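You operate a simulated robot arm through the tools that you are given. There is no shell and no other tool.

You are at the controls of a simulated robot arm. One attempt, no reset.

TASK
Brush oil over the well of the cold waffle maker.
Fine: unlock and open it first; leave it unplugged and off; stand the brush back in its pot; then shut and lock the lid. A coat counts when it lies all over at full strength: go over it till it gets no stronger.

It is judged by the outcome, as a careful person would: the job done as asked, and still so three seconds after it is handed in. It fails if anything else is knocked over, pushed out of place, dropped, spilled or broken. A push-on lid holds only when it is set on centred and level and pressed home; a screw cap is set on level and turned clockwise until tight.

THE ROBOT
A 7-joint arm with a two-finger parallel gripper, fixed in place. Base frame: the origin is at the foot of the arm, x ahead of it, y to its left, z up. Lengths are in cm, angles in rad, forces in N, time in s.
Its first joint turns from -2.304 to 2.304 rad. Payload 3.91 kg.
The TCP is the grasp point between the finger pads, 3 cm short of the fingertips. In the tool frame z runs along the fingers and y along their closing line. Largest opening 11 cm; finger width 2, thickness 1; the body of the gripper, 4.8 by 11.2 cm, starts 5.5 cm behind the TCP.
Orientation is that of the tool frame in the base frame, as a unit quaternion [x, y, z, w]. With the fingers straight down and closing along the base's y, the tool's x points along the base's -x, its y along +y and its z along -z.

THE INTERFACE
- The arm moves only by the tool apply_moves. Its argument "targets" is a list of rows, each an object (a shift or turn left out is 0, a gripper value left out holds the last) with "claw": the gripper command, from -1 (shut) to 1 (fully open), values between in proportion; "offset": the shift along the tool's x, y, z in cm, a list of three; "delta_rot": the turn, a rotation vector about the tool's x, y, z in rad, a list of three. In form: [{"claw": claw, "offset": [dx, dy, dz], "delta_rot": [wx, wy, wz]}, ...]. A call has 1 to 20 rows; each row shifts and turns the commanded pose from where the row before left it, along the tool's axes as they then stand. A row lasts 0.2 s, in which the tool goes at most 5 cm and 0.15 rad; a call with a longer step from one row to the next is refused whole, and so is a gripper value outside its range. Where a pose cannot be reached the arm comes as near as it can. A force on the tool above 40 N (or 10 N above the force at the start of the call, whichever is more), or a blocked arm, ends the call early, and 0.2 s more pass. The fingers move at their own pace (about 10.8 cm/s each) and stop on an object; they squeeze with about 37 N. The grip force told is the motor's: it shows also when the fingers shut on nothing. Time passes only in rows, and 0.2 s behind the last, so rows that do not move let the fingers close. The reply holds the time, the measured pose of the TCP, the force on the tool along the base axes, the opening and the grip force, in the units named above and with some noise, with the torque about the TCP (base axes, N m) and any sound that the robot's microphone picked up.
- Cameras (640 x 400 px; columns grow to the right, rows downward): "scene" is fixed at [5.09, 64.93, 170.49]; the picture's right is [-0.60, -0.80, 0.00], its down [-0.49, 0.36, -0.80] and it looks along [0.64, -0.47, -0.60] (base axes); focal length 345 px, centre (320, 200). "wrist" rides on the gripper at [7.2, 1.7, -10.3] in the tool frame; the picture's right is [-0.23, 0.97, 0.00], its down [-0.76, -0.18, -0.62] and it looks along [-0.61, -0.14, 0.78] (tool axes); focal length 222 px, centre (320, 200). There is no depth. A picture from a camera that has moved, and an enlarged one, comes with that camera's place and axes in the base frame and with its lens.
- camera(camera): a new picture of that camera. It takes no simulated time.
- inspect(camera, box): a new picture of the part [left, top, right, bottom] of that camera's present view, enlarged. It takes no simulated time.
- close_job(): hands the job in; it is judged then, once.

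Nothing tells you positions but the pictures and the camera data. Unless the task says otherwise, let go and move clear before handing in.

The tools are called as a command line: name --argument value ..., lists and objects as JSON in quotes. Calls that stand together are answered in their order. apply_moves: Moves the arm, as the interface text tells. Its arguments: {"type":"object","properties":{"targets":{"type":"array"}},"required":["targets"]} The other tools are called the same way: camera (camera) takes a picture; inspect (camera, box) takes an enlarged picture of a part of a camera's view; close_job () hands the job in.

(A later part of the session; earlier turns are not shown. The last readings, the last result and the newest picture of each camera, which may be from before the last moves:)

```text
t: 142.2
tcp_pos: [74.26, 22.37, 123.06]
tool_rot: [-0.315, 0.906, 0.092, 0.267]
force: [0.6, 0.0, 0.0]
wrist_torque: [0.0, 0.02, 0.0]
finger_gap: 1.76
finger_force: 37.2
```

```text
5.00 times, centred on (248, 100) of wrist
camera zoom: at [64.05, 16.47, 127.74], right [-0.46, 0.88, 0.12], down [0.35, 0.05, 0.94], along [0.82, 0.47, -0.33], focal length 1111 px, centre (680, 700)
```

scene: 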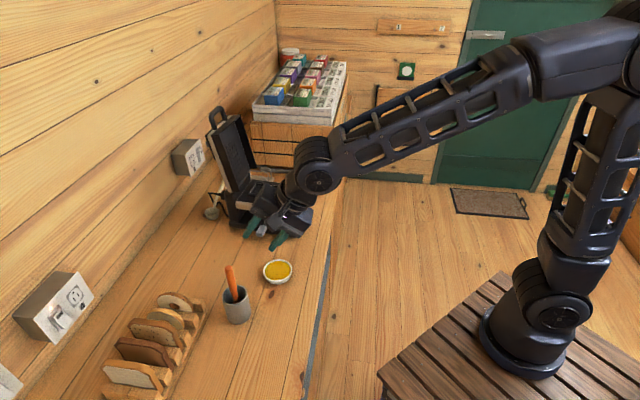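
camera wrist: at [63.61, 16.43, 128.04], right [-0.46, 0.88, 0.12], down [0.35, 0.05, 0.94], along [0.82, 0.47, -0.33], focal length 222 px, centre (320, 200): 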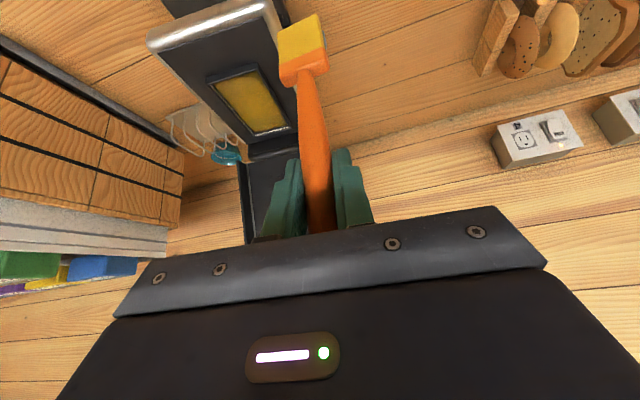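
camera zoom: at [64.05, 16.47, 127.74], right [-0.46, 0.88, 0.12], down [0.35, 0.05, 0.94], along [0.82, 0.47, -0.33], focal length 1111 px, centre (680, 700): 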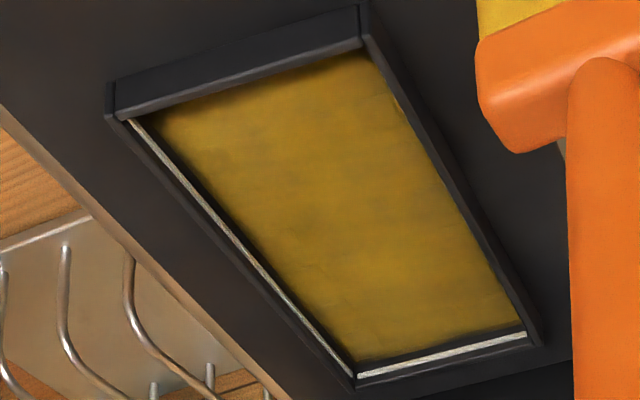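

The brush has stayed bright since the last dip, which suggests the film is taking up little more oil. To be certain about the edges I'll make one more full perimeter pass and compare from this same viewpoint.

apply_moves --targets '[{"claw": -1, "offset": [-2.968, -2.324, 1.916]}, {"offset": [-2.968, -2.324, 1.916]}, {"offset": [-2.968, -2.324, 1.916]}, {"offset": [-2.968, -2.324, 1.916]}, {"offset": [-2.968, -2.324, 1.916]}, {"offset": [0, 0.25, 0]}, {"offset": [1.627, 0, 2.52]}, {"offset": [1.627, 0, 2.52]}, {"offset": [0.434, 0, 0.672]}, {"offset": [0.163, 0, 0.252]}, {"offset": [0, 0, 0]}]'

inspect --camera "scene" --box '[240, 170, 290, 205]'

```text
t: 144.6
tcp_pos: [95.17, 24.62, 116.06]
tool_rot: [-0.316, 0.906, 0.093, 0.267]
force: [0.0, -0.3, 0.5]
wrist_torque: [0.0, -0.02, -0.01]
finger_gap: 1.77
finger_force: 37.0
```

```text
11.43 times, centred on (265, 188) of scene
camera zoom: at [5.09, 64.93, 170.49], right [-0.6, -0.8, 0.0], down [-0.49, 0.36, -0.8], along [0.64, -0.47, -0.6], focal length 3940 px, centre (949, 343)
```

zoom: 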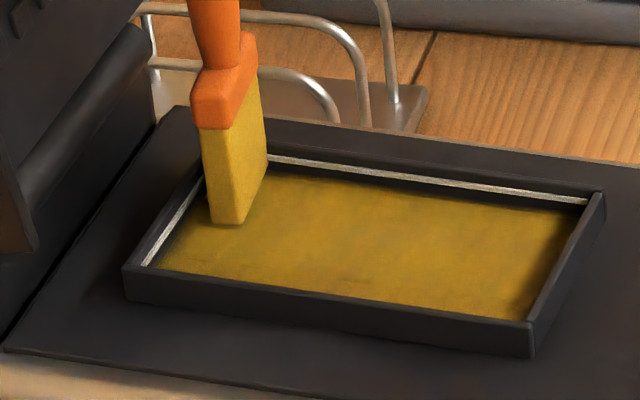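

apply_moves --targets '[{"claw": -1, "offset": [0.19, 0, 0.294]}, {"offset": [-0.168, 0.006, 0.109]}, {"offset": [-0.21, 0.008, 0.136]}, {"offset": [0, 0, 0]}, {"offset": [0.016, 0.6, -0.01]}, {"offset": [0.016, 0.6, -0.01]}, {"offset": [0.016, 0.6, -0.01]}, {"offset": [0.016, 0.6, -0.01]}, {"offset": [0.012, 0.45, -0.008]}, {"offset": [0.012, -0.6, -0.0]}, {"offset": [-0.016, -0.6, 0.01]}, {"offset": [-0.016, -0.6, 0.01]}, {"offset": [0.016, 0.6, -0.01]}, {"offset": [0.016, 0.6, -0.01]}, {"offset": [0.016, 0.6, -0.01]}, {"offset": [0, 0, 0]}]'

apply_moves --targets '[{"claw": -1, "offset": [0.684, -0.026, -0.462]}, {"offset": [0.684, -0.026, -0.462]}, {"offset": [0.684, -0.026, -0.462]}, {"offset": [0.684, -0.026, -0.462]}, {"offset": [0.684, -0.026, -0.462]}, {"offset": [0.684, -0.026, -0.462]}, {"offset": [0.684, -0.026, -0.462]}, {"offset": [0.684, -0.026, -0.462]}, {"offset": [0.684, -0.026, -0.462]}, {"offset": [0.684, -0.026, -0.462]}, {"offset": [0.684, -0.026, -0.462]}, {"offset": [0.684, -0.026, -0.462]}, {"offset": [0, 0, 0]}]'

inspect --camera "scene" --box '[240, 170, 290, 205]'

```text
t: 148.0
tcp_pos: [93.51, 26.82, 115.76]
tool_rot: [-0.316, 0.906, 0.093, 0.267]
force: [1.3, 0.0, 5.7]
wrist_torque: [0.01, -0.15, 0.0]
finger_gap: 1.77
finger_force: 37.0
```

```text
t: 150.8
tcp_pos: [86.12, 20.52, 115.89]
tool_rot: [-0.315, 0.906, 0.093, 0.267]
force: [0.8, -0.2, -0.9]
wrist_torque: [-0.02, 0.0, 0.0]
finger_gap: 1.73
finger_force: 37.0
```

```text
11.43 times, centred on (265, 188) of scene
camera zoom: at [5.09, 64.93, 170.49], right [-0.6, -0.8, 0.0], down [-0.49, 0.36, -0.8], along [0.64, -0.47, -0.6], focal length 3940 px, centre (949, 343)
```

zoom: 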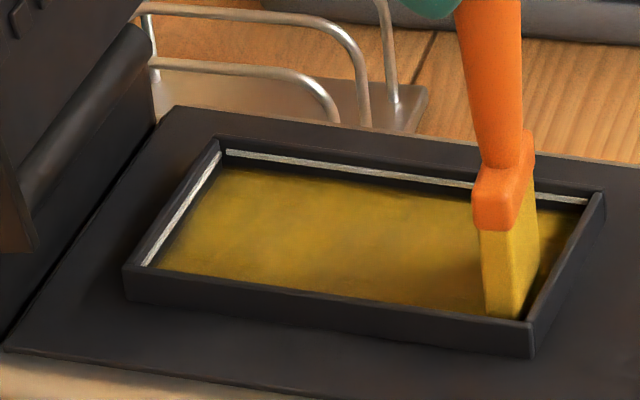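

apply_moves --targets '[{"claw": -1, "offset": [0.08, 0, 0.126]}, {"offset": [0.3, 0.25, -0.19]}, {"offset": [-0.016, -0.6, 0.01]}, {"offset": [-0.016, -0.6, 0.01]}, {"offset": [-0.016, -0.6, 0.01]}, {"offset": [-0.016, -0.6, 0.01]}, {"offset": [-0.016, -0.6, 0.01]}, {"offset": [0.016, 0.6, -0.01]}, {"offset": [0.016, 0.6, -0.01]}, {"offset": [0.016, 0.6, -0.01]}, {"offset": [-0.016, -0.6, 0.01]}, {"offset": [-0.016, -0.6, 0.01]}, {"offset": [-0.016, -0.6, 0.01]}, {"offset": [0, 0, 0]}]'

apply_moves --targets '[{"claw": -1, "offset": [-0.68, 0.024, 0.404]}, {"offset": [-0.68, 0.024, 0.404]}, {"offset": [-0.664, 0.024, 0.429]}, {"offset": [-0.664, 0.024, 0.429]}, {"offset": [-0.664, 0.024, 0.429]}, {"offset": [-0.656, 0.024, 0.442]}, {"offset": [-0.656, 0.024, 0.442]}, {"offset": [-0.656, 0.024, 0.442]}, {"offset": [-0.656, 0.024, 0.442]}, {"offset": [-0.656, 0.024, 0.442]}, {"offset": [-0.656, 0.024, 0.442]}, {"offset": [-0.656, 0.024, 0.442]}, {"offset": [-0.656, 0.024, 0.442]}, {"offset": [0, 0, 0]}]'

apply_moves --targets '[{"claw": -1, "offset": [0.5, 0, -0.32]}, {"offset": [-1.085, 0, -1.68]}, {"offset": [-1.627, 0, -2.52]}, {"offset": [-1.356, 0, -2.1]}, {"offset": [2.968, 2.324, -1.916]}, {"offset": [2.968, 2.324, -1.916]}, {"offset": [2.968, 2.324, -1.916]}, {"offset": [2.968, 2.324, -1.916]}, {"offset": [2.968, 2.324, -1.916]}, {"offset": [0, 0, 0]}]'

inspect --camera "wrist" --box '[200, 60, 296, 140]'

inspect --camera "scene" --box '[240, 175, 290, 205]'

```text
t: 153.8
tcp_pos: [87.64, 18.15, 115.79]
tool_rot: [-0.315, 0.906, 0.093, 0.266]
force: [0.0, 0.6, -0.1]
wrist_torque: [0.03, -0.01, 0.0]
finger_gap: 1.78
finger_force: 37.2
```

```text
t: 156.8
tcp_pos: [95.57, 24.7, 115.75]
tool_rot: [-0.315, 0.906, 0.093, 0.267]
force: [-0.2, -0.1, 0.3]
wrist_torque: [-0.03, -0.01, 0.0]
finger_gap: 1.77
finger_force: 37.3
```

```text
t: 159.0
tcp_pos: [73.99, 22.4, 123.24]
tool_rot: [-0.316, 0.906, 0.093, 0.267]
force: [0.0, 0.1, -0.3]
wrist_torque: [-0.02, -0.01, 0.01]
finger_gap: 1.78
finger_force: 37.2
```

```text
5.00 times, centred on (248, 100) of wrist
camera zoom: at [63.76, 16.52, 127.87], right [-0.46, 0.88, 0.12], down [0.35, 0.05, 0.94], along [0.82, 0.47, -0.33], focal length 1111 px, centre (680, 700)
```

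zoom: 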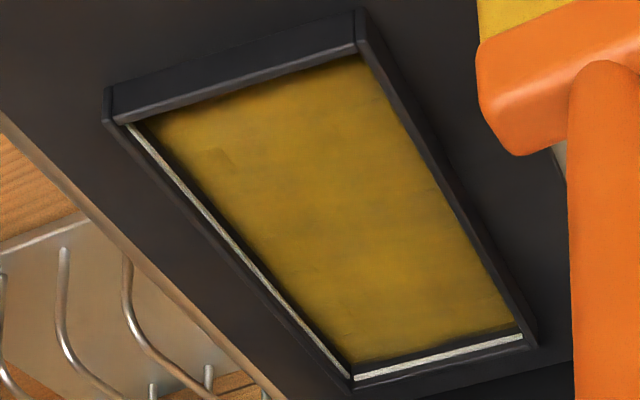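

```text
12.80 times, centred on (265, 190) of scene
camera zoom: at [5.09, 64.93, 170.49], right [-0.6, -0.8, 0.0], down [-0.49, 0.36, -0.8], along [0.64, -0.47, -0.6], focal length 4413 px, centre (1024, 328)
```

zoom: 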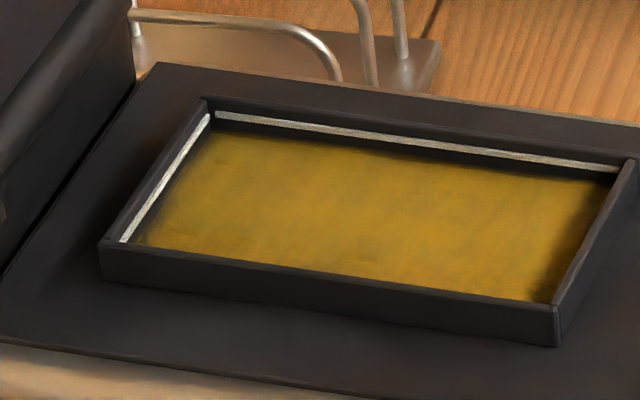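

The film looks identical to before the extra pass, so it's at full strength. Next I'll carry the brush back to its pot.

apply_moves --targets '[{"claw": -1, "offset": [-0.914, 4.057, 0.591]}, {"offset": [-0.914, 4.057, 0.591]}, {"offset": [-0.914, 4.057, 0.591]}, {"offset": [-0.914, 4.057, 0.591]}, {"offset": [-0.914, 4.057, 0.591]}, {"offset": [-0.914, 4.057, 0.591]}, {"offset": [-0.914, 4.057, 0.591]}, {"offset": [0, 0, 0]}, {"offset": [0.814, 0, 1.26]}, {"offset": [0.814, 0, 1.26]}, {"offset": [0, 0, 0]}]'

inspect --camera "scene" --box '[190, 220, 290, 330]'

inspect --camera "wrist" --box '[220, 0, 400, 120]'

```text
t: 161.4
tcp_pos: [62.25, 49.49, 120.21]
tool_rot: [-0.315, 0.906, 0.092, 0.267]
force: [0.0, -0.1, -0.1]
wrist_torque: [0.0, 0.02, 0.03]
finger_gap: 1.76
finger_force: 36.8
```

```text
3.64 times, centred on (240, 275) of scene
camera zoom: at [5.09, 64.93, 170.49], right [-0.6, -0.8, 0.0], down [-0.49, 0.36, -0.8], along [0.64, -0.47, -0.6], focal length 1254 px, centre (611, -73)
```

zoom: 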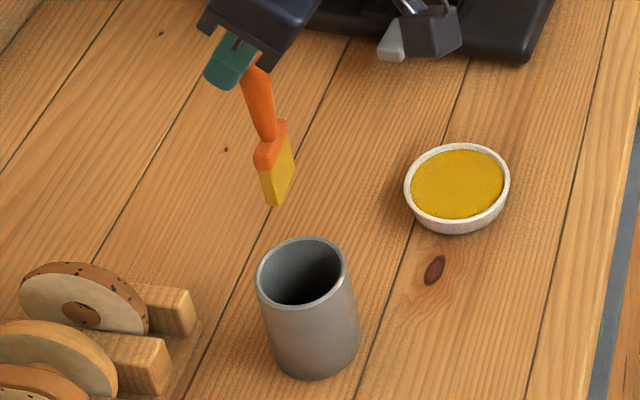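

```text
3.33 times, centred on (310, 60) of wrist
camera zoom: at [52.13, 43.46, 124.9], right [-0.46, 0.88, 0.12], down [0.35, 0.05, 0.94], along [0.82, 0.47, -0.33], focal length 740 px, centre (353, 667)
```

zoom: 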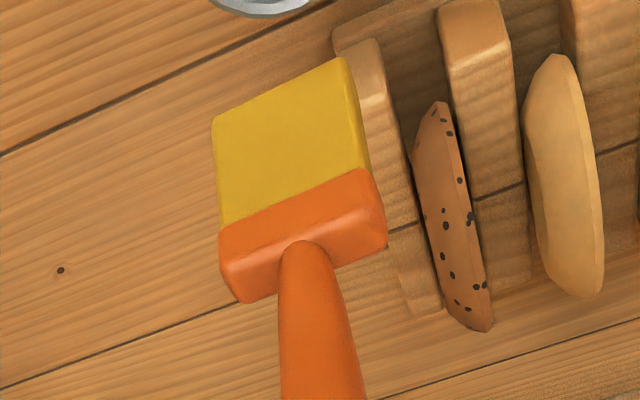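

The brush has only slid up about 0.5 cm in the grip, with no tilt. I'll line up with its original spot and lower to just above the rim to check.

apply_moves --targets '[{"claw": -1, "offset": [1.625, -0.113, 2.52]}, {"offset": [1.625, -0.113, 2.52]}, {"offset": [0, 0, 0]}]'

inspect --camera "scene" --box '[200, 240, 280, 330]'

inspect --camera "wrist" --box '[220, 0, 400, 120]'

```text
t: 162.2
tcp_pos: [62.51, 49.33, 114.3]
tool_rot: [-0.316, 0.906, 0.094, 0.267]
force: [-0.2, 0.9, 0.5]
wrist_torque: [0.01, 0.0, 0.0]
finger_gap: 1.77
finger_force: 37.0
```

```text
4.44 times, centred on (240, 285) of scene
camera zoom: at [5.09, 64.93, 170.49], right [-0.6, -0.8, 0.0], down [-0.49, 0.36, -0.8], along [0.64, -0.47, -0.6], focal length 1532 px, centre (676, -178)
```

zoom: 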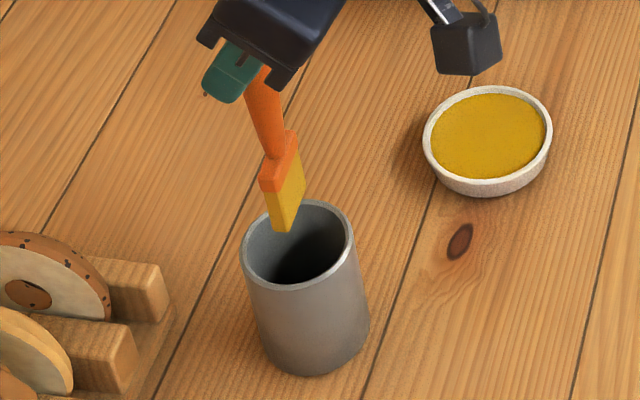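

```text
3.33 times, centred on (310, 60) of wrist
camera zoom: at [52.3, 43.34, 118.87], right [-0.46, 0.88, 0.12], down [0.35, 0.05, 0.94], along [0.82, 0.47, -0.33], focal length 740 px, centre (353, 667)
```

zoom: 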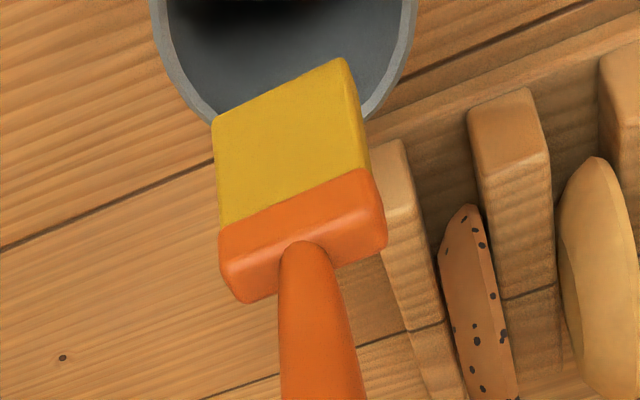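

The tip is over the pot's opening. Lowering it in.

apply_moves --targets '[{"claw": -1, "offset": [1.085, 0, 1.68]}, {"offset": [1.085, 0, 1.68]}, {"offset": [1.085, 0, 1.68]}, {"offset": [1.085, 0, 1.68]}, {"offset": [0.542, 0, 0.84]}, {"offset": [0, 0, 0]}]'

inspect --camera "scene" --box '[200, 240, 280, 330]'

```text
t: 163.6
tcp_pos: [62.58, 49.26, 105.27]
tool_rot: [-0.316, 0.906, 0.093, 0.267]
force: [0.0, 0.3, -0.2]
wrist_torque: [0.01, -0.02, -0.03]
finger_gap: 1.76
finger_force: 36.5
```

```text
4.44 times, centred on (240, 285) of scene
camera zoom: at [5.09, 64.93, 170.49], right [-0.6, -0.8, 0.0], down [-0.49, 0.36, -0.8], along [0.64, -0.47, -0.6], focal length 1532 px, centre (676, -178)
```

zoom: 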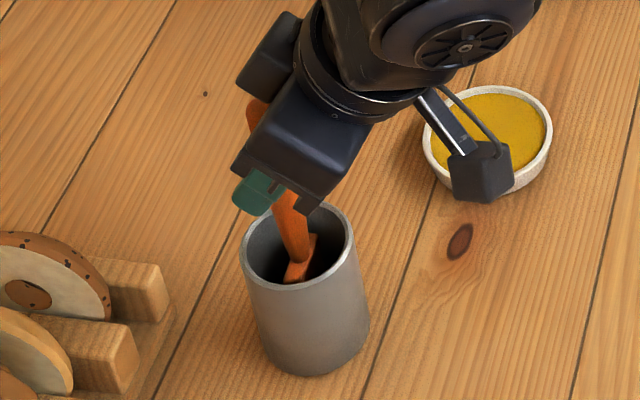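

apply_moves --targets '[{"claw": -1, "offset": [0.163, 0, 0.252]}, {"offset": [0.108, 0, 0.168]}, {"offset": [0.081, 0, 0.126]}, {"offset": [0, 0, 0]}]'

```text
t: 164.6
tcp_pos: [62.4, 49.3, 104.56]
tool_rot: [-0.316, 0.906, 0.094, 0.267]
force: [-0.5, -0.4, 0.4]
wrist_torque: [0.01, 0.01, 0.02]
finger_gap: 1.8
finger_force: 36.5
```

apply_moves --targets '[{"claw": -1, "offset": [0.054, 0, 0.084]}, {"offset": [0.054, 0, 0.084]}, {"offset": [0, 0, 0]}]'

```text
t: 165.4
tcp_pos: [62.32, 49.29, 104.38]
tool_rot: [-0.316, 0.906, 0.094, 0.266]
force: [0.4, -0.6, -0.1]
wrist_torque: [0.01, 0.04, 0.0]
finger_gap: 1.77
finger_force: 37.1
```

apply_moves --targets '[{"claw": -1, "offset": [0.054, 0, 0.084]}, {"offset": [0.054, 0, 0.084]}, {"offset": [0, 0, 0]}]'

```text
t: 166.2
tcp_pos: [62.39, 49.25, 104.33]
tool_rot: [-0.316, 0.905, 0.094, 0.268]
force: [-0.5, -0.7, 13.9]
wrist_torque: [-0.04, 0.04, 0.01]
finger_gap: 1.73
finger_force: 36.5
```

The brush stands on the pot's floor. I'll take off the pressure, open the fingers, and check that it stands.

apply_moves --targets '[{"claw": -1, "offset": [-0.054, 0, -0.084]}, {"claw": -0.5}, {"claw": -0.3}, {"claw": -0.1}, {"claw": -0.1}]'

inspect --camera "scene" --box '[200, 240, 280, 330]'

camera --camera "wrist"

```text
t: 167.4
tcp_pos: [62.39, 49.2, 104.29]
tool_rot: [-0.316, 0.906, 0.092, 0.267]
force: [0.0, 0.5, 0.4]
wrist_torque: [-0.01, -0.03, 0.0]
finger_gap: 4.96
finger_force: 0.0
```

```text
4.44 times, centred on (240, 285) of scene
camera zoom: at [5.09, 64.93, 170.49], right [-0.6, -0.8, 0.0], down [-0.49, 0.36, -0.8], along [0.64, -0.47, -0.6], focal length 1532 px, centre (676, -178)
```

zoom: 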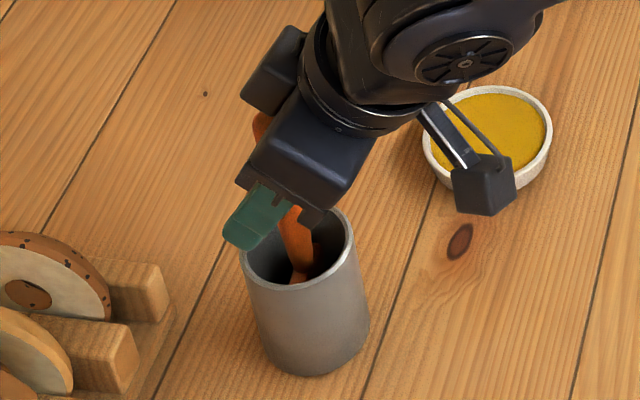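

```text
taken
camera wrist: at [52.22, 43.34, 108.94], right [-0.46, 0.88, 0.12], down [0.35, 0.05, 0.94], along [0.82, 0.47, -0.33], focal length 222 px, centre (320, 200)
```

wrist: 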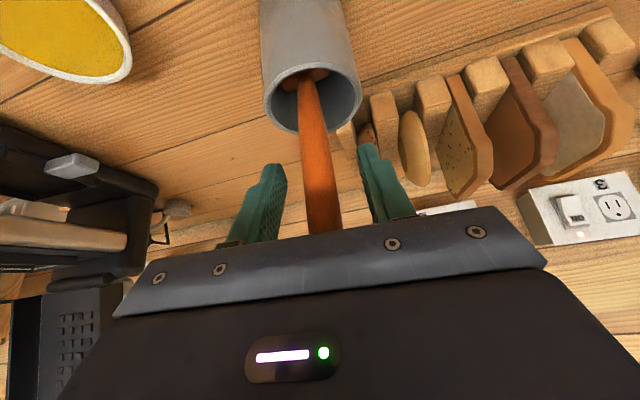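

The brush stands free between the open fingers. Withdrawing along the tool axis.

apply_moves --targets '[{"claw": -0.1, "offset": [0, 0, -2.5]}, {"offset": [0, 0, -3.5]}, {"offset": [0, 0, -4.5]}, {"offset": [0, 0, -4.5]}, {"offset": [0, 0, -4.5]}, {"offset": [0, 0, 0]}]'

camera --camera "scene"

inspect --camera "scene" --box '[190, 240, 310, 330]'

inspect --camera "scene" --box '[190, 150, 350, 250]'

```text
t: 168.8
tcp_pos: [54.15, 42.74, 120.73]
tool_rot: [-0.316, 0.906, 0.093, 0.266]
force: [-0.3, 0.7, 0.4]
wrist_torque: [0.01, -0.01, -0.04]
finger_gap: 4.98
finger_force: 0.1
```

```text
taken
```

scene: 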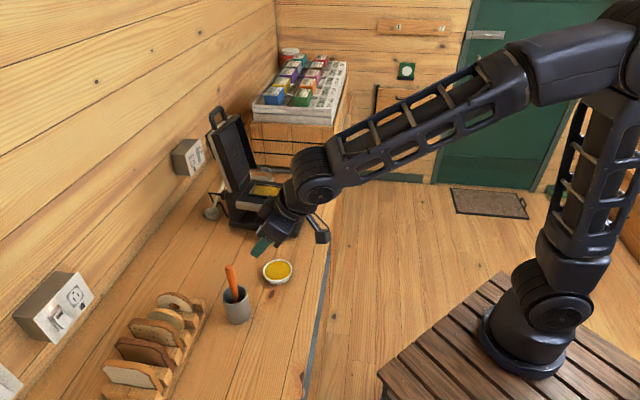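

```text
4.44 times, centred on (250, 285) of scene
camera zoom: at [5.09, 64.93, 170.49], right [-0.6, -0.8, 0.0], down [-0.49, 0.36, -0.8], along [0.64, -0.47, -0.6], focal length 1532 px, centre (631, -178)
```

zoom: 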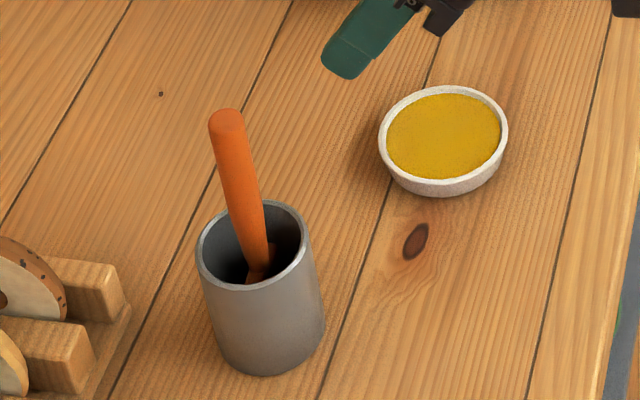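

```text
4.00 times, centred on (270, 200) of scene
camera zoom: at [5.09, 64.93, 170.49], right [-0.6, -0.8, 0.0], down [-0.49, 0.36, -0.8], along [0.64, -0.47, -0.6], focal length 1379 px, centre (520, 200)
```

zoom: 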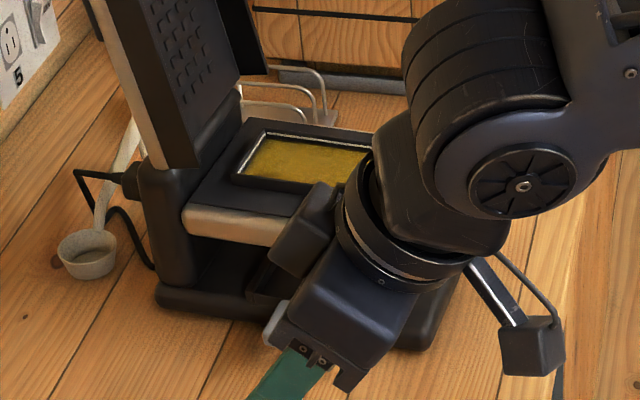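

Everything is in order: brush standing, dish and pot in place, well coated. Now I'll roll the gripper back to handle orientation and move toward the raised lid.

apply_moves --targets '[{"claw": -0.1, "delta_rot": [0, 0, 0.1428]}, {"delta_rot": [0, 0, 0.1428]}, {"delta_rot": [0, 0, 0.1428]}, {"delta_rot": [0, 0, 0.1428]}, {"delta_rot": [0, 0, 0.1428]}, {"delta_rot": [0, 0, 0.1428]}, {"delta_rot": [0, 0, 0.1428]}, {"delta_rot": [0, 0, 0.1428]}, {"delta_rot": [0, 0, 0.1428]}, {"delta_rot": [0, 0, 0.1428]}, {"delta_rot": [0, 0, 0.1428]}, {"offset": [0, 0, 0]}]'

inspect --camera "scene" --box '[190, 90, 310, 165]'

```text
t: 171.4
tcp_pos: [54.12, 42.79, 120.6]
tool_rot: [0.417, 0.864, 0.255, 0.122]
force: [1.0, -0.5, 0.3]
wrist_torque: [0.02, -0.01, 0.02]
finger_gap: 4.94
finger_force: 0.0
```

```text
5.33 times, centred on (250, 128) of scene
camera zoom: at [5.09, 64.93, 170.49], right [-0.6, -0.8, 0.0], down [-0.49, 0.36, -0.8], along [0.64, -0.47, -0.6], focal length 1839 px, centre (693, 587)
```

zoom: 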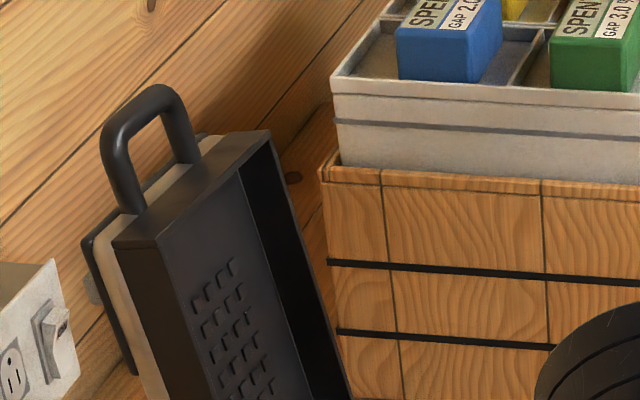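

apply_moves --targets '[{"claw": -0.1, "offset": [-3.7, 3.03, -0.625]}, {"offset": [-3.7, 3.03, -0.625]}, {"offset": [-3.7, 3.03, -0.625]}, {"offset": [-3.7, 3.03, -0.625]}, {"offset": [-3.7, 3.03, -0.625]}, {"offset": [-3.7, 3.03, -0.625]}, {"offset": [-3.7, 3.03, -0.625]}, {"offset": [-3.7, 3.03, -0.625]}, {"offset": [-3.7, 3.03, -0.625]}, {"offset": [-3.7, 3.03, -0.625]}, {"offset": [0, 0, 0]}]'

camera --camera "wrist"

inspect --camera "wrist" --box '[200, 60, 400, 220]'

inspect --camera "scene" --box '[190, 70, 310, 165]'

```text
t: 173.8
tcp_pos: [94.56, 27.6, 142.43]
tool_rot: [0.418, 0.864, 0.254, 0.123]
force: [0.3, -1.3, 0.8]
wrist_torque: [-0.02, 0.0, 0.02]
finger_gap: 4.95
finger_force: 0.0
```

```text
taken
camera wrist: at [86.86, 30.59, 151.79], right [0.78, 0.33, 0.53], down [0.09, -0.9, 0.43], along [0.62, -0.29, -0.73], focal length 222 px, centre (320, 200)
```

wrist: 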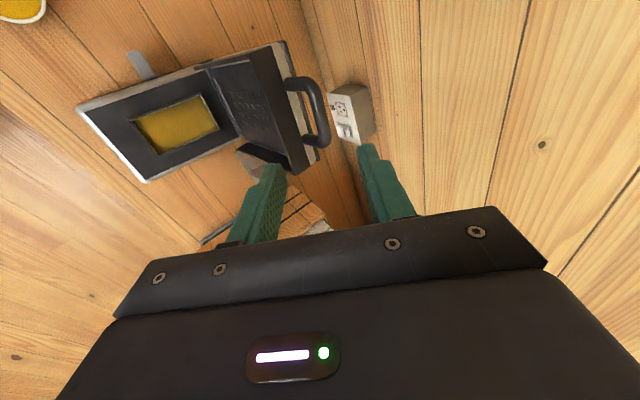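

```text
2.50 times, centred on (300, 140) of wrist
camera zoom: at [86.86, 30.59, 151.79], right [0.78, 0.33, 0.53], down [0.09, -0.9, 0.43], along [0.62, -0.29, -0.73], focal length 555 px, centre (370, 350)
```

zoom: 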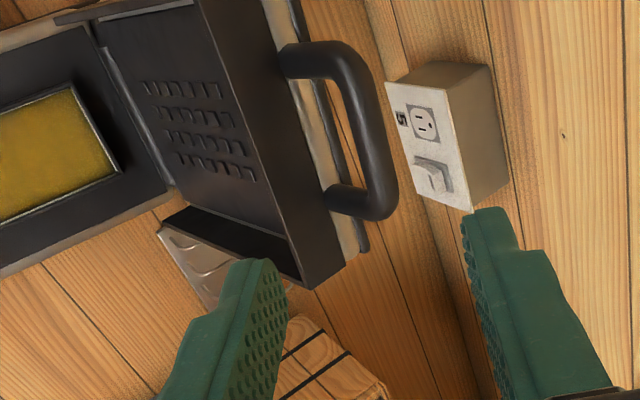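

```text
4.21 times, centred on (250, 118) of scene
camera zoom: at [5.09, 64.93, 170.49], right [-0.6, -0.8, 0.0], down [-0.49, 0.36, -0.8], along [0.64, -0.47, -0.6], focal length 1452 px, centre (615, 547)
```

zoom: 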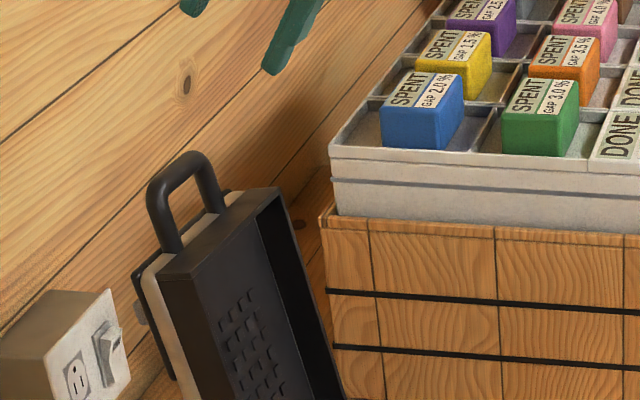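

The handle bar is at about (100.8, 32.0, 130.6). I'll approach with only the fingertips past the bar, so the finger doesn't press on the lid's edge as it may have while opening.

apply_moves --targets '[{"claw": -0.4, "delta_rot": [0, 0.0141, -0.0219]}, {"offset": [-0.22, 0, 3.5]}, {"offset": [-0.22, 0, 3.5]}, {"offset": [-0.2, 0, 2.0]}, {"offset": [0, 0, 0]}]'

inspect --camera "wrist" --box '[200, 60, 400, 220]'

inspect --camera "scene" --box '[190, 70, 310, 165]'

```text
t: 175.0
tcp_pos: [98.6, 30.04, 134.72]
tool_rot: [0.406, 0.869, 0.255, 0.119]
force: [0.3, 0.7, -1.0]
wrist_torque: [-0.02, -0.02, 0.02]
finger_gap: 3.3
finger_force: 0.0
```

```text
2.50 times, centred on (300, 140) of wrist
camera zoom: at [90.8, 32.96, 144.25], right [0.77, 0.35, 0.53], down [0.12, -0.9, 0.43], along [0.62, -0.27, -0.73], focal length 555 px, centre (370, 350)
```

zoom: 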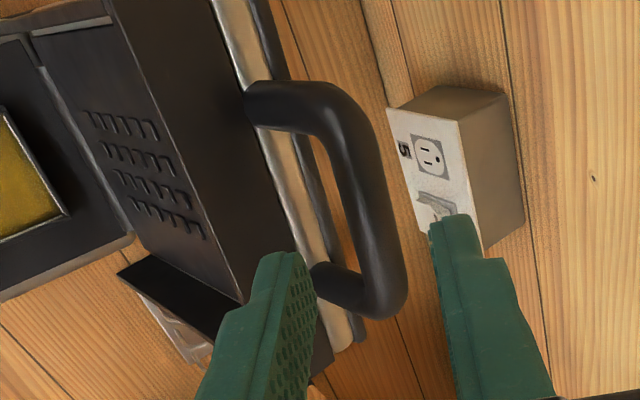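

```text
4.21 times, centred on (250, 118) of scene
camera zoom: at [5.09, 64.93, 170.49], right [-0.6, -0.8, 0.0], down [-0.49, 0.36, -0.8], along [0.64, -0.47, -0.6], focal length 1452 px, centre (615, 547)
```

zoom: 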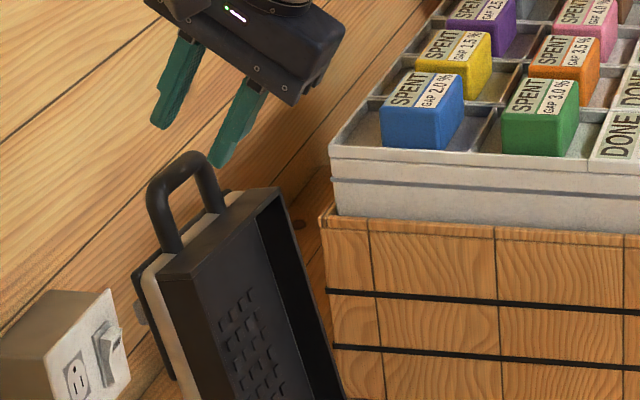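

The bar lies between the fingers; I'll shift slightly toward the near side to centre on it, then move in the last bit.

apply_moves --targets '[{"claw": -0.4, "offset": [0.8, 0.2, 1.0]}, {"offset": [0, 0, 1.3]}, {"offset": [0, 0, 1.3]}, {"offset": [0, 0, 0]}]'

inspect --camera "wrist" --box '[200, 60, 440, 240]'

inspect --camera "scene" --box '[190, 85, 270, 145]'

```text
t: 176.0
tcp_pos: [99.83, 32.08, 131.84]
tool_rot: [0.406, 0.869, 0.255, 0.12]
force: [-0.6, 0.6, -0.2]
wrist_torque: [0.01, 0.01, -0.02]
finger_gap: 3.33
finger_force: 0.0
```

```text
2.22 times, centred on (320, 150) of wrist
camera zoom: at [91.91, 34.97, 141.28], right [0.77, 0.35, 0.53], down [0.12, -0.9, 0.43], along [0.62, -0.27, -0.73], focal length 494 px, centre (320, 311)
```

zoom: 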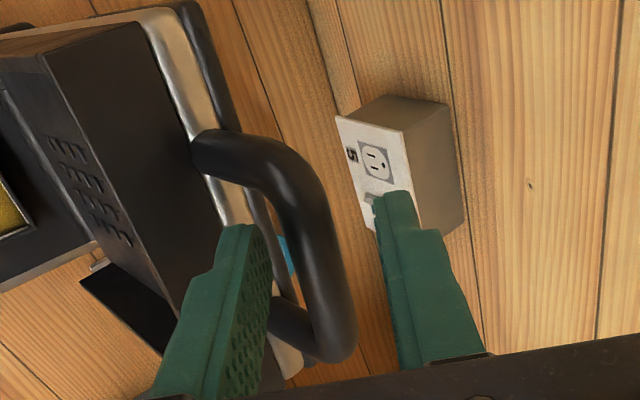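

```text
6.67 times, centred on (230, 115) of scene
camera zoom: at [5.09, 64.93, 170.49], right [-0.6, -0.8, 0.0], down [-0.49, 0.36, -0.8], along [0.64, -0.47, -0.6], focal length 2298 px, centre (920, 767)
```

zoom: 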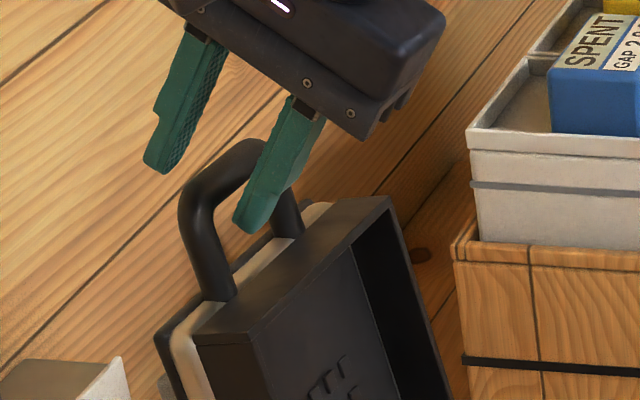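

The bar is centred between the fingertips. I'll narrow the cage and pull the lid gently forward, checking that only the lid moves.

apply_moves --targets '[{"claw": -0.56}, {"claw": -0.56, "offset": [0, -0.6, -0.4]}, {"offset": [0, -0.77, -0.55]}, {"offset": [0, -0.77, -0.55]}, {"offset": [0, 0, 0]}]'

inspect --camera "scene" --box '[190, 85, 350, 245]'

```text
t: 177.2
tcp_pos: [97.75, 30.41, 131.9]
tool_rot: [0.406, 0.869, 0.256, 0.119]
force: [2.1, 0.6, 3.1]
wrist_torque: [0.05, -0.05, -0.03]
finger_gap: 2.58
finger_force: 1.0
```

```text
2.50 times, centred on (270, 165) of scene
camera zoom: at [5.09, 64.93, 170.49], right [-0.6, -0.8, 0.0], down [-0.49, 0.36, -0.8], along [0.64, -0.47, -0.6], focal length 862 px, centre (445, 288)
```

zoom: 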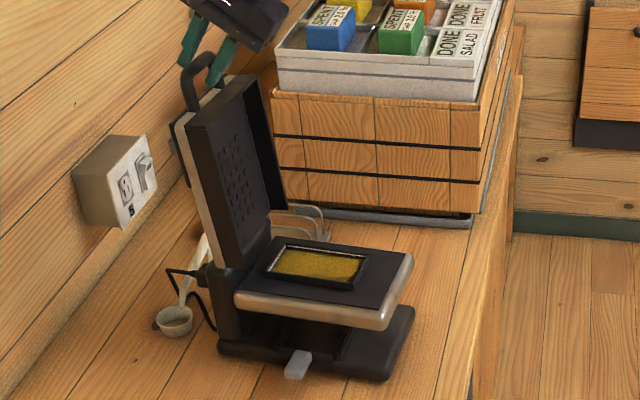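

Only the lid moved, and it's about vertical. Continuing forward and down along the arc.

apply_moves --targets '[{"claw": -0.56, "offset": [0, -0.71, -0.58]}, {"offset": [0, -0.71, -0.58]}, {"offset": [0, -0.71, -0.58]}, {"offset": [0, -0.71, -0.58]}, {"offset": [0, -0.71, -0.58]}, {"offset": [0, -1.0, -0.404]}, {"offset": [0, -1.0, -0.404]}, {"offset": [0, 0, 0]}]'

inspect --camera "scene" --box '[190, 85, 350, 245]'

inspect --camera "wrist" --box '[200, 60, 440, 240]'

```text
t: 179.0
tcp_pos: [92.6, 26.2, 132.01]
tool_rot: [0.407, 0.869, 0.255, 0.119]
force: [0.0, -0.2, 0.8]
wrist_torque: [0.03, -0.01, 0.0]
finger_gap: 2.44
finger_force: 0.1
```

```text
2.50 times, centred on (270, 165) of scene
camera zoom: at [5.09, 64.93, 170.49], right [-0.6, -0.8, 0.0], down [-0.49, 0.36, -0.8], along [0.64, -0.47, -0.6], focal length 862 px, centre (445, 288)
```

zoom: 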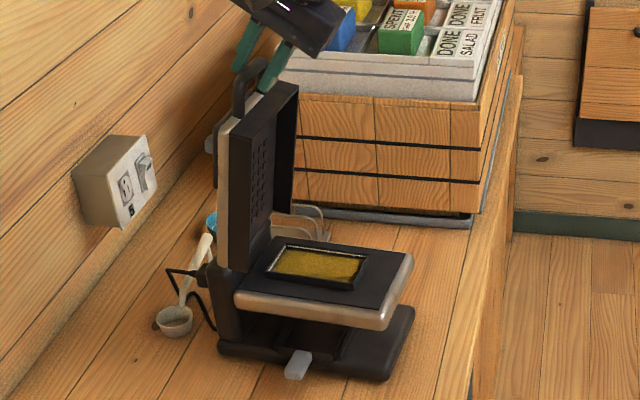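

```text
2.22 times, centred on (320, 150) of wrist
camera zoom: at [84.76, 29.05, 141.44], right [0.77, 0.35, 0.53], down [0.12, -0.9, 0.43], along [0.62, -0.27, -0.73], focal length 494 px, centre (320, 311)
```

zoom: 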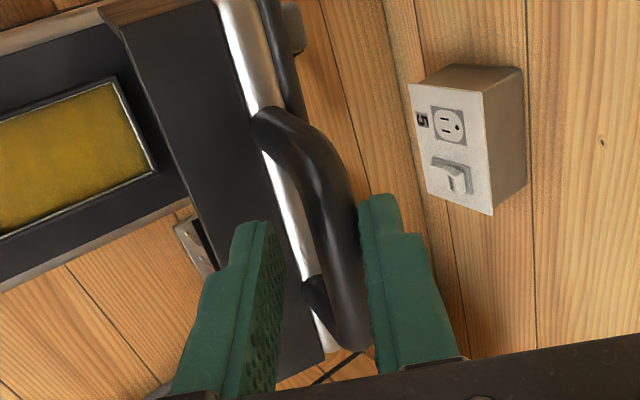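

The hinge has some friction, so the lid follows the finger without dropping. Continuing the closing arc.

apply_moves --targets '[{"claw": -0.56, "offset": [0, -0.99, -0.31]}, {"offset": [0, -0.99, -0.31]}, {"offset": [0, -0.99, -0.31]}, {"offset": [0, -0.99, -0.31]}, {"offset": [0, -1.4, -0.209], "delta_rot": [-0.05, 0, 0]}, {"offset": [0, -1.386, -0.278], "delta_rot": [-0.05, 0, 0]}, {"offset": [0, -1.371, -0.348], "delta_rot": [-0.05, 0, 0]}, {"offset": [0, -1.352, -0.416], "delta_rot": [-0.05, 0, 0]}, {"offset": [0, 0, 0]}]'

inspect --camera "scene" --box '[190, 85, 350, 245]'

inspect --camera "wrist" --box '[200, 60, 440, 240]'

```text
t: 181.0
tcp_pos: [85.53, 20.18, 128.63]
tool_rot: [0.392, 0.839, 0.342, 0.16]
force: [-0.4, -0.3, -0.4]
wrist_torque: [0.01, 0.02, -0.01]
finger_gap: 2.41
finger_force: 0.0
```

```text
2.50 times, centred on (270, 165) of scene
camera zoom: at [5.09, 64.93, 170.49], right [-0.6, -0.8, 0.0], down [-0.49, 0.36, -0.8], along [0.64, -0.47, -0.6], focal length 862 px, centre (445, 288)
```

zoom: 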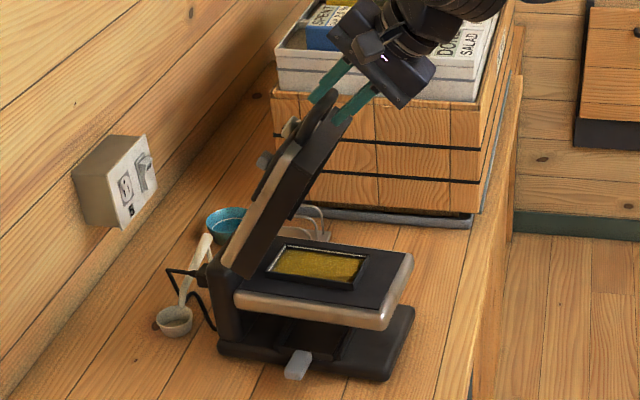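

```text
2.22 times, centred on (320, 150) of wrist
camera zoom: at [76.31, 21.97, 137.07], right [0.68, 0.27, 0.68], down [0.06, -0.94, 0.32], along [0.73, -0.18, -0.66], focal length 494 px, centre (320, 311)
```

zoom: 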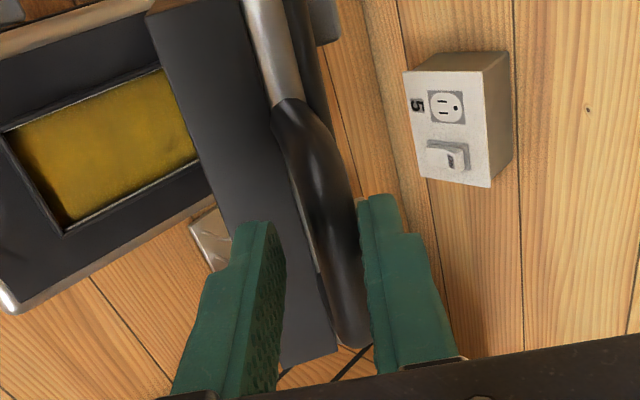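

apply_moves --targets '[{"claw": -0.56, "offset": [0, -1.381, -0.185], "delta_rot": [-0.05, 0, 0]}, {"offset": [0, -1.37, -0.253], "delta_rot": [-0.05, 0, 0]}, {"offset": [0, -1.357, -0.322], "delta_rot": [-0.05, 0, 0]}, {"offset": [0, -1.339, -0.39], "delta_rot": [-0.05, 0, 0]}, {"offset": [0, -1.395, -0.214], "delta_rot": [-0.05, 0, 0]}, {"offset": [0, -1.382, -0.285], "delta_rot": [-0.05, 0, 0]}, {"offset": [0, -1.367, -0.353], "delta_rot": [-0.05, 0, 0]}, {"offset": [0, -1.347, -0.421], "delta_rot": [-0.05, 0, 0]}, {"offset": [0, 0, 0]}]'

inspect --camera "scene" --box '[190, 100, 350, 240]'

inspect --camera "wrist" --box '[200, 60, 440, 240]'

```text
t: 183.0
tcp_pos: [79.22, 14.98, 121.08]
tool_rot: [0.352, 0.755, 0.501, 0.234]
force: [-0.2, -0.1, 0.0]
wrist_torque: [-0.03, 0.0, 0.01]
finger_gap: 2.42
finger_force: 0.1
```

```text
2.86 times, centred on (270, 170) of scene
camera zoom: at [5.09, 64.93, 170.49], right [-0.6, -0.8, 0.0], down [-0.49, 0.36, -0.8], along [0.64, -0.47, -0.6], focal length 985 px, centre (463, 286)
```

zoom: 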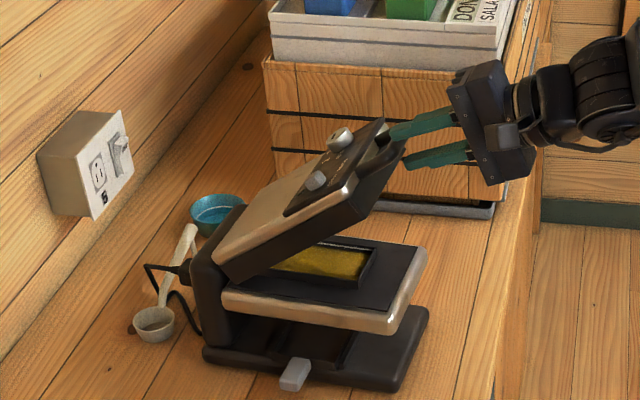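

```text
2.22 times, centred on (320, 150) of wrist
camera zoom: at [67.78, 14.76, 126.59], right [0.44, 0.07, 0.9], down [0.0, -1.0, 0.08], along [0.9, -0.04, -0.43], focal length 494 px, centre (320, 311)
```

zoom: 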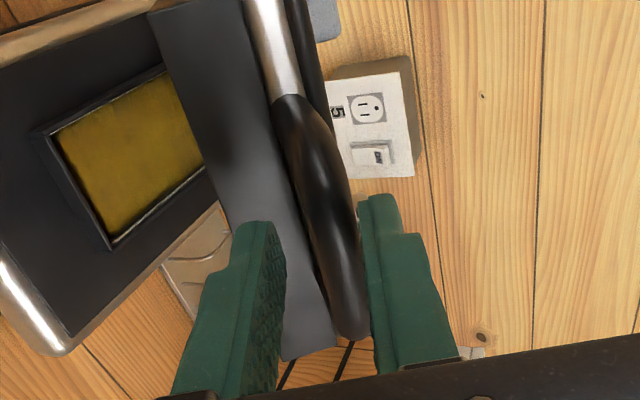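

apply_moves --targets '[{"claw": -0.56, "offset": [0, -1.387, -0.263], "delta_rot": [-0.05, 0, 0]}, {"offset": [0, -1.372, -0.333], "delta_rot": [-0.05, 0, 0]}, {"offset": [0, -1.354, -0.401], "delta_rot": [-0.05, 0, 0]}, {"offset": [0, -1.332, -0.468], "delta_rot": [-0.05, 0, 0]}, {"offset": [0, 0, 0]}]'

inspect --camera "scene" --box '[190, 100, 350, 240]'

inspect --camera "wrist" --box '[200, 60, 440, 240]'

```text
t: 184.2
tcp_pos: [76.81, 12.87, 116.52]
tool_rot: [0.328, 0.701, 0.574, 0.268]
force: [-0.1, 0.5, 0.0]
wrist_torque: [-0.01, -0.01, -0.02]
finger_gap: 2.42
finger_force: 0.1
```

```text
2.86 times, centred on (270, 170) of scene
camera zoom: at [5.09, 64.93, 170.49], right [-0.6, -0.8, 0.0], down [-0.49, 0.36, -0.8], along [0.64, -0.47, -0.6], focal length 985 px, centre (463, 286)
```

zoom: 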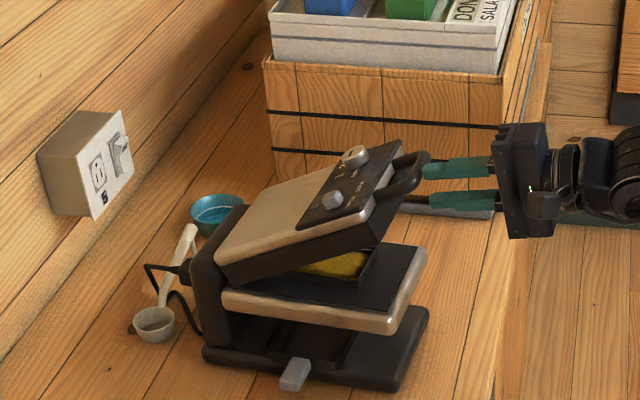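

```text
2.22 times, centred on (320, 150) of wrist
camera zoom: at [64.68, 12.17, 120.04], right [0.29, -0.05, 0.95], down [-0.01, -1.0, -0.05], along [0.96, 0.01, -0.29], focal length 494 px, centre (320, 311)
```

zoom: 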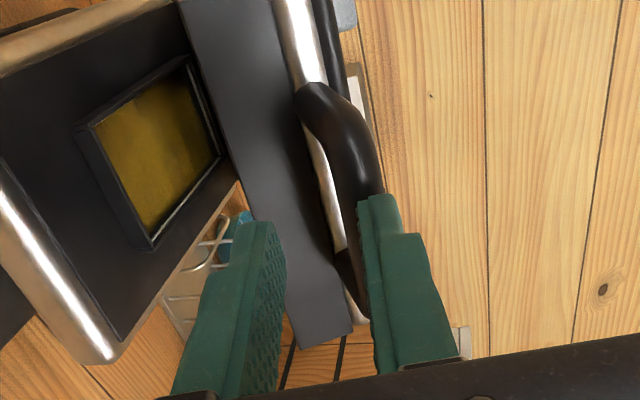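

The upper fingertip looks to be slipping off the bar. I'll zoom in before moving further.

inspect --camera "scene" --box '[280, 140, 344, 190]'

inspect --camera "wrist" --box '[280, 80, 400, 180]'

```text
8.00 times, centred on (312, 165) of scene
camera zoom: at [5.09, 64.93, 170.49], right [-0.6, -0.8, 0.0], down [-0.49, 0.36, -0.8], along [0.64, -0.47, -0.6], focal length 2758 px, centre (384, 480)
```

zoom: 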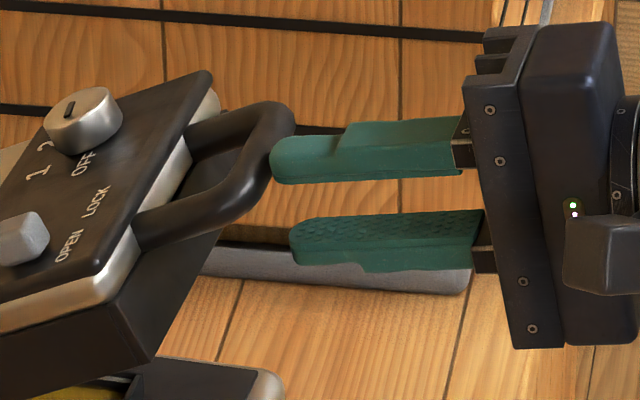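

```text
4.00 times, centred on (340, 130) of wrist
camera zoom: at [64.68, 12.17, 120.04], right [0.29, -0.05, 0.95], down [-0.01, -1.0, -0.05], along [0.96, 0.01, -0.29], focal length 888 px, centre (240, 480)
```

zoom: 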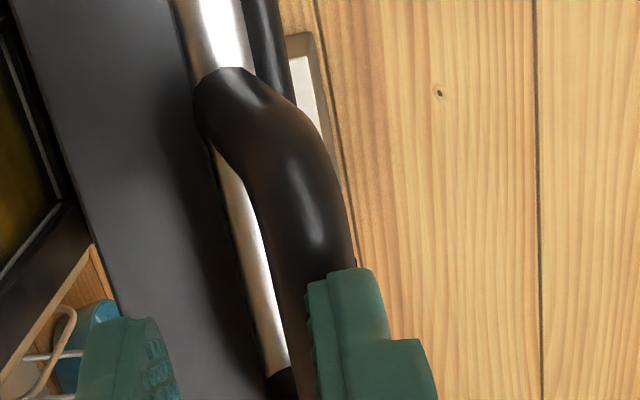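

The bar is just ahead of the upper fingertip, and hinge friction is holding the lid. I'll back off slightly, rise to centre on the bar, and move in deeper.

apply_moves --targets '[{"claw": -0.4, "offset": [0, 0, -0.8]}, {"offset": [0, 1.95, 0]}, {"offset": [0, 0, 1.7]}, {"offset": [0, 0, 1.7]}, {"offset": [0, 0, 0]}]'

inspect --camera "scene" --box '[280, 140, 344, 190]'

inspect --camera "wrist" --box '[240, 60, 400, 180]'

```text
t: 185.4
tcp_pos: [79.03, 14.82, 117.79]
tool_rot: [0.328, 0.701, 0.574, 0.268]
force: [0.1, -0.5, 0.6]
wrist_torque: [0.01, 0.03, 0.03]
finger_gap: 3.28
finger_force: 0.1
```

```text
8.00 times, centred on (312, 165) of scene
camera zoom: at [5.09, 64.93, 170.49], right [-0.6, -0.8, 0.0], down [-0.49, 0.36, -0.8], along [0.64, -0.47, -0.6], focal length 2758 px, centre (384, 480)
```

zoom: 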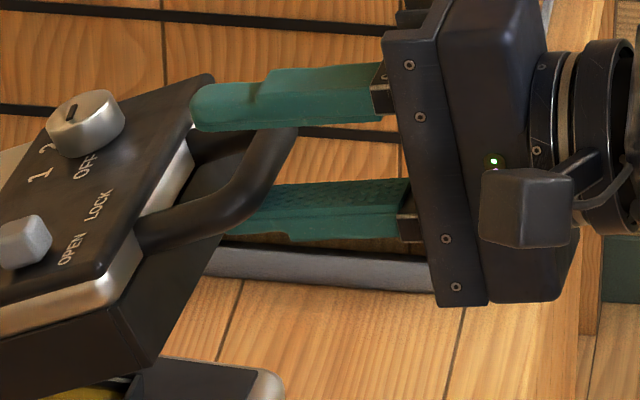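

```text
3.33 times, centred on (320, 120) of wrist
camera zoom: at [66.94, 14.02, 121.43], right [0.29, -0.05, 0.95], down [-0.01, -1.0, -0.05], along [0.96, 0.01, -0.29], focal length 740 px, centre (320, 467)
```

zoom: 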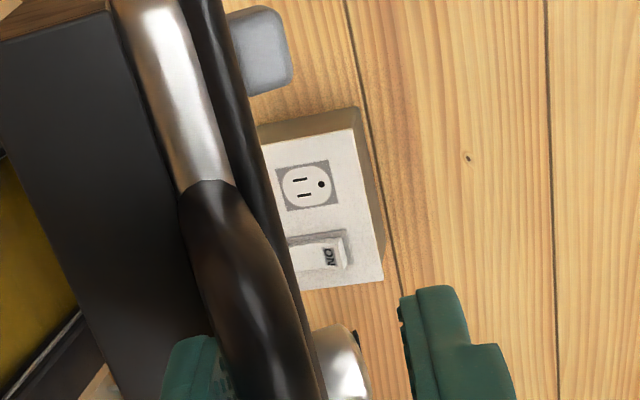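

The bar is properly between the fingers now. I'll narrow the cage and press the lid down along the arc in short stages.

apply_moves --targets '[{"claw": -0.56, "offset": [0, 0, -0.3]}, {"offset": [0, -1.144, -0.257], "delta_rot": [-0.05, 0, 0]}, {"offset": [0, -1.13, -0.315], "delta_rot": [-0.05, 0, 0]}, {"offset": [0, -1.113, -0.371]}, {"offset": [0, -1.113, -0.371]}, {"offset": [0, 0, 0]}]'

inspect --camera "scene" --box '[210, 130, 338, 230]'

inspect --camera "scene" --box '[280, 140, 344, 190]'

```text
t: 186.8
tcp_pos: [77.27, 13.4, 113.6]
tool_rot: [0.314, 0.672, 0.608, 0.283]
force: [-0.4, -0.3, -0.5]
wrist_torque: [-0.03, 0.01, -0.01]
finger_gap: 2.43
finger_force: 0.0
```

```text
4.00 times, centred on (274, 180) of scene
camera zoom: at [5.09, 64.93, 170.49], right [-0.6, -0.8, 0.0], down [-0.49, 0.36, -0.8], along [0.64, -0.47, -0.6], focal length 1379 px, centre (504, 280)
```

zoom: 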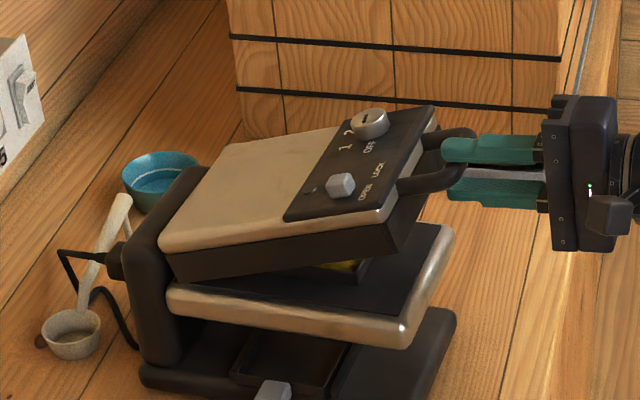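

```text
8.00 times, centred on (312, 165) of scene
camera zoom: at [5.09, 64.93, 170.49], right [-0.6, -0.8, 0.0], down [-0.49, 0.36, -0.8], along [0.64, -0.47, -0.6], focal length 2758 px, centre (384, 480)
```

zoom: 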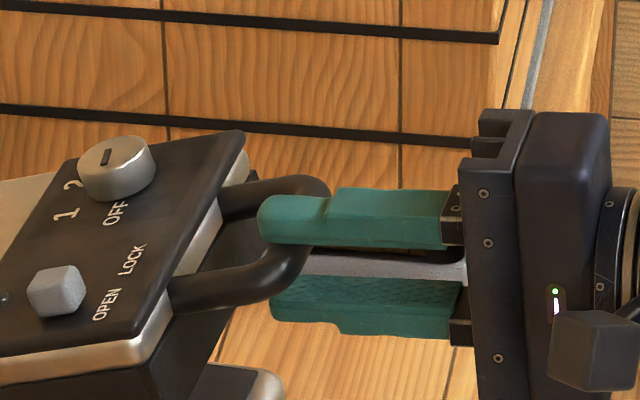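

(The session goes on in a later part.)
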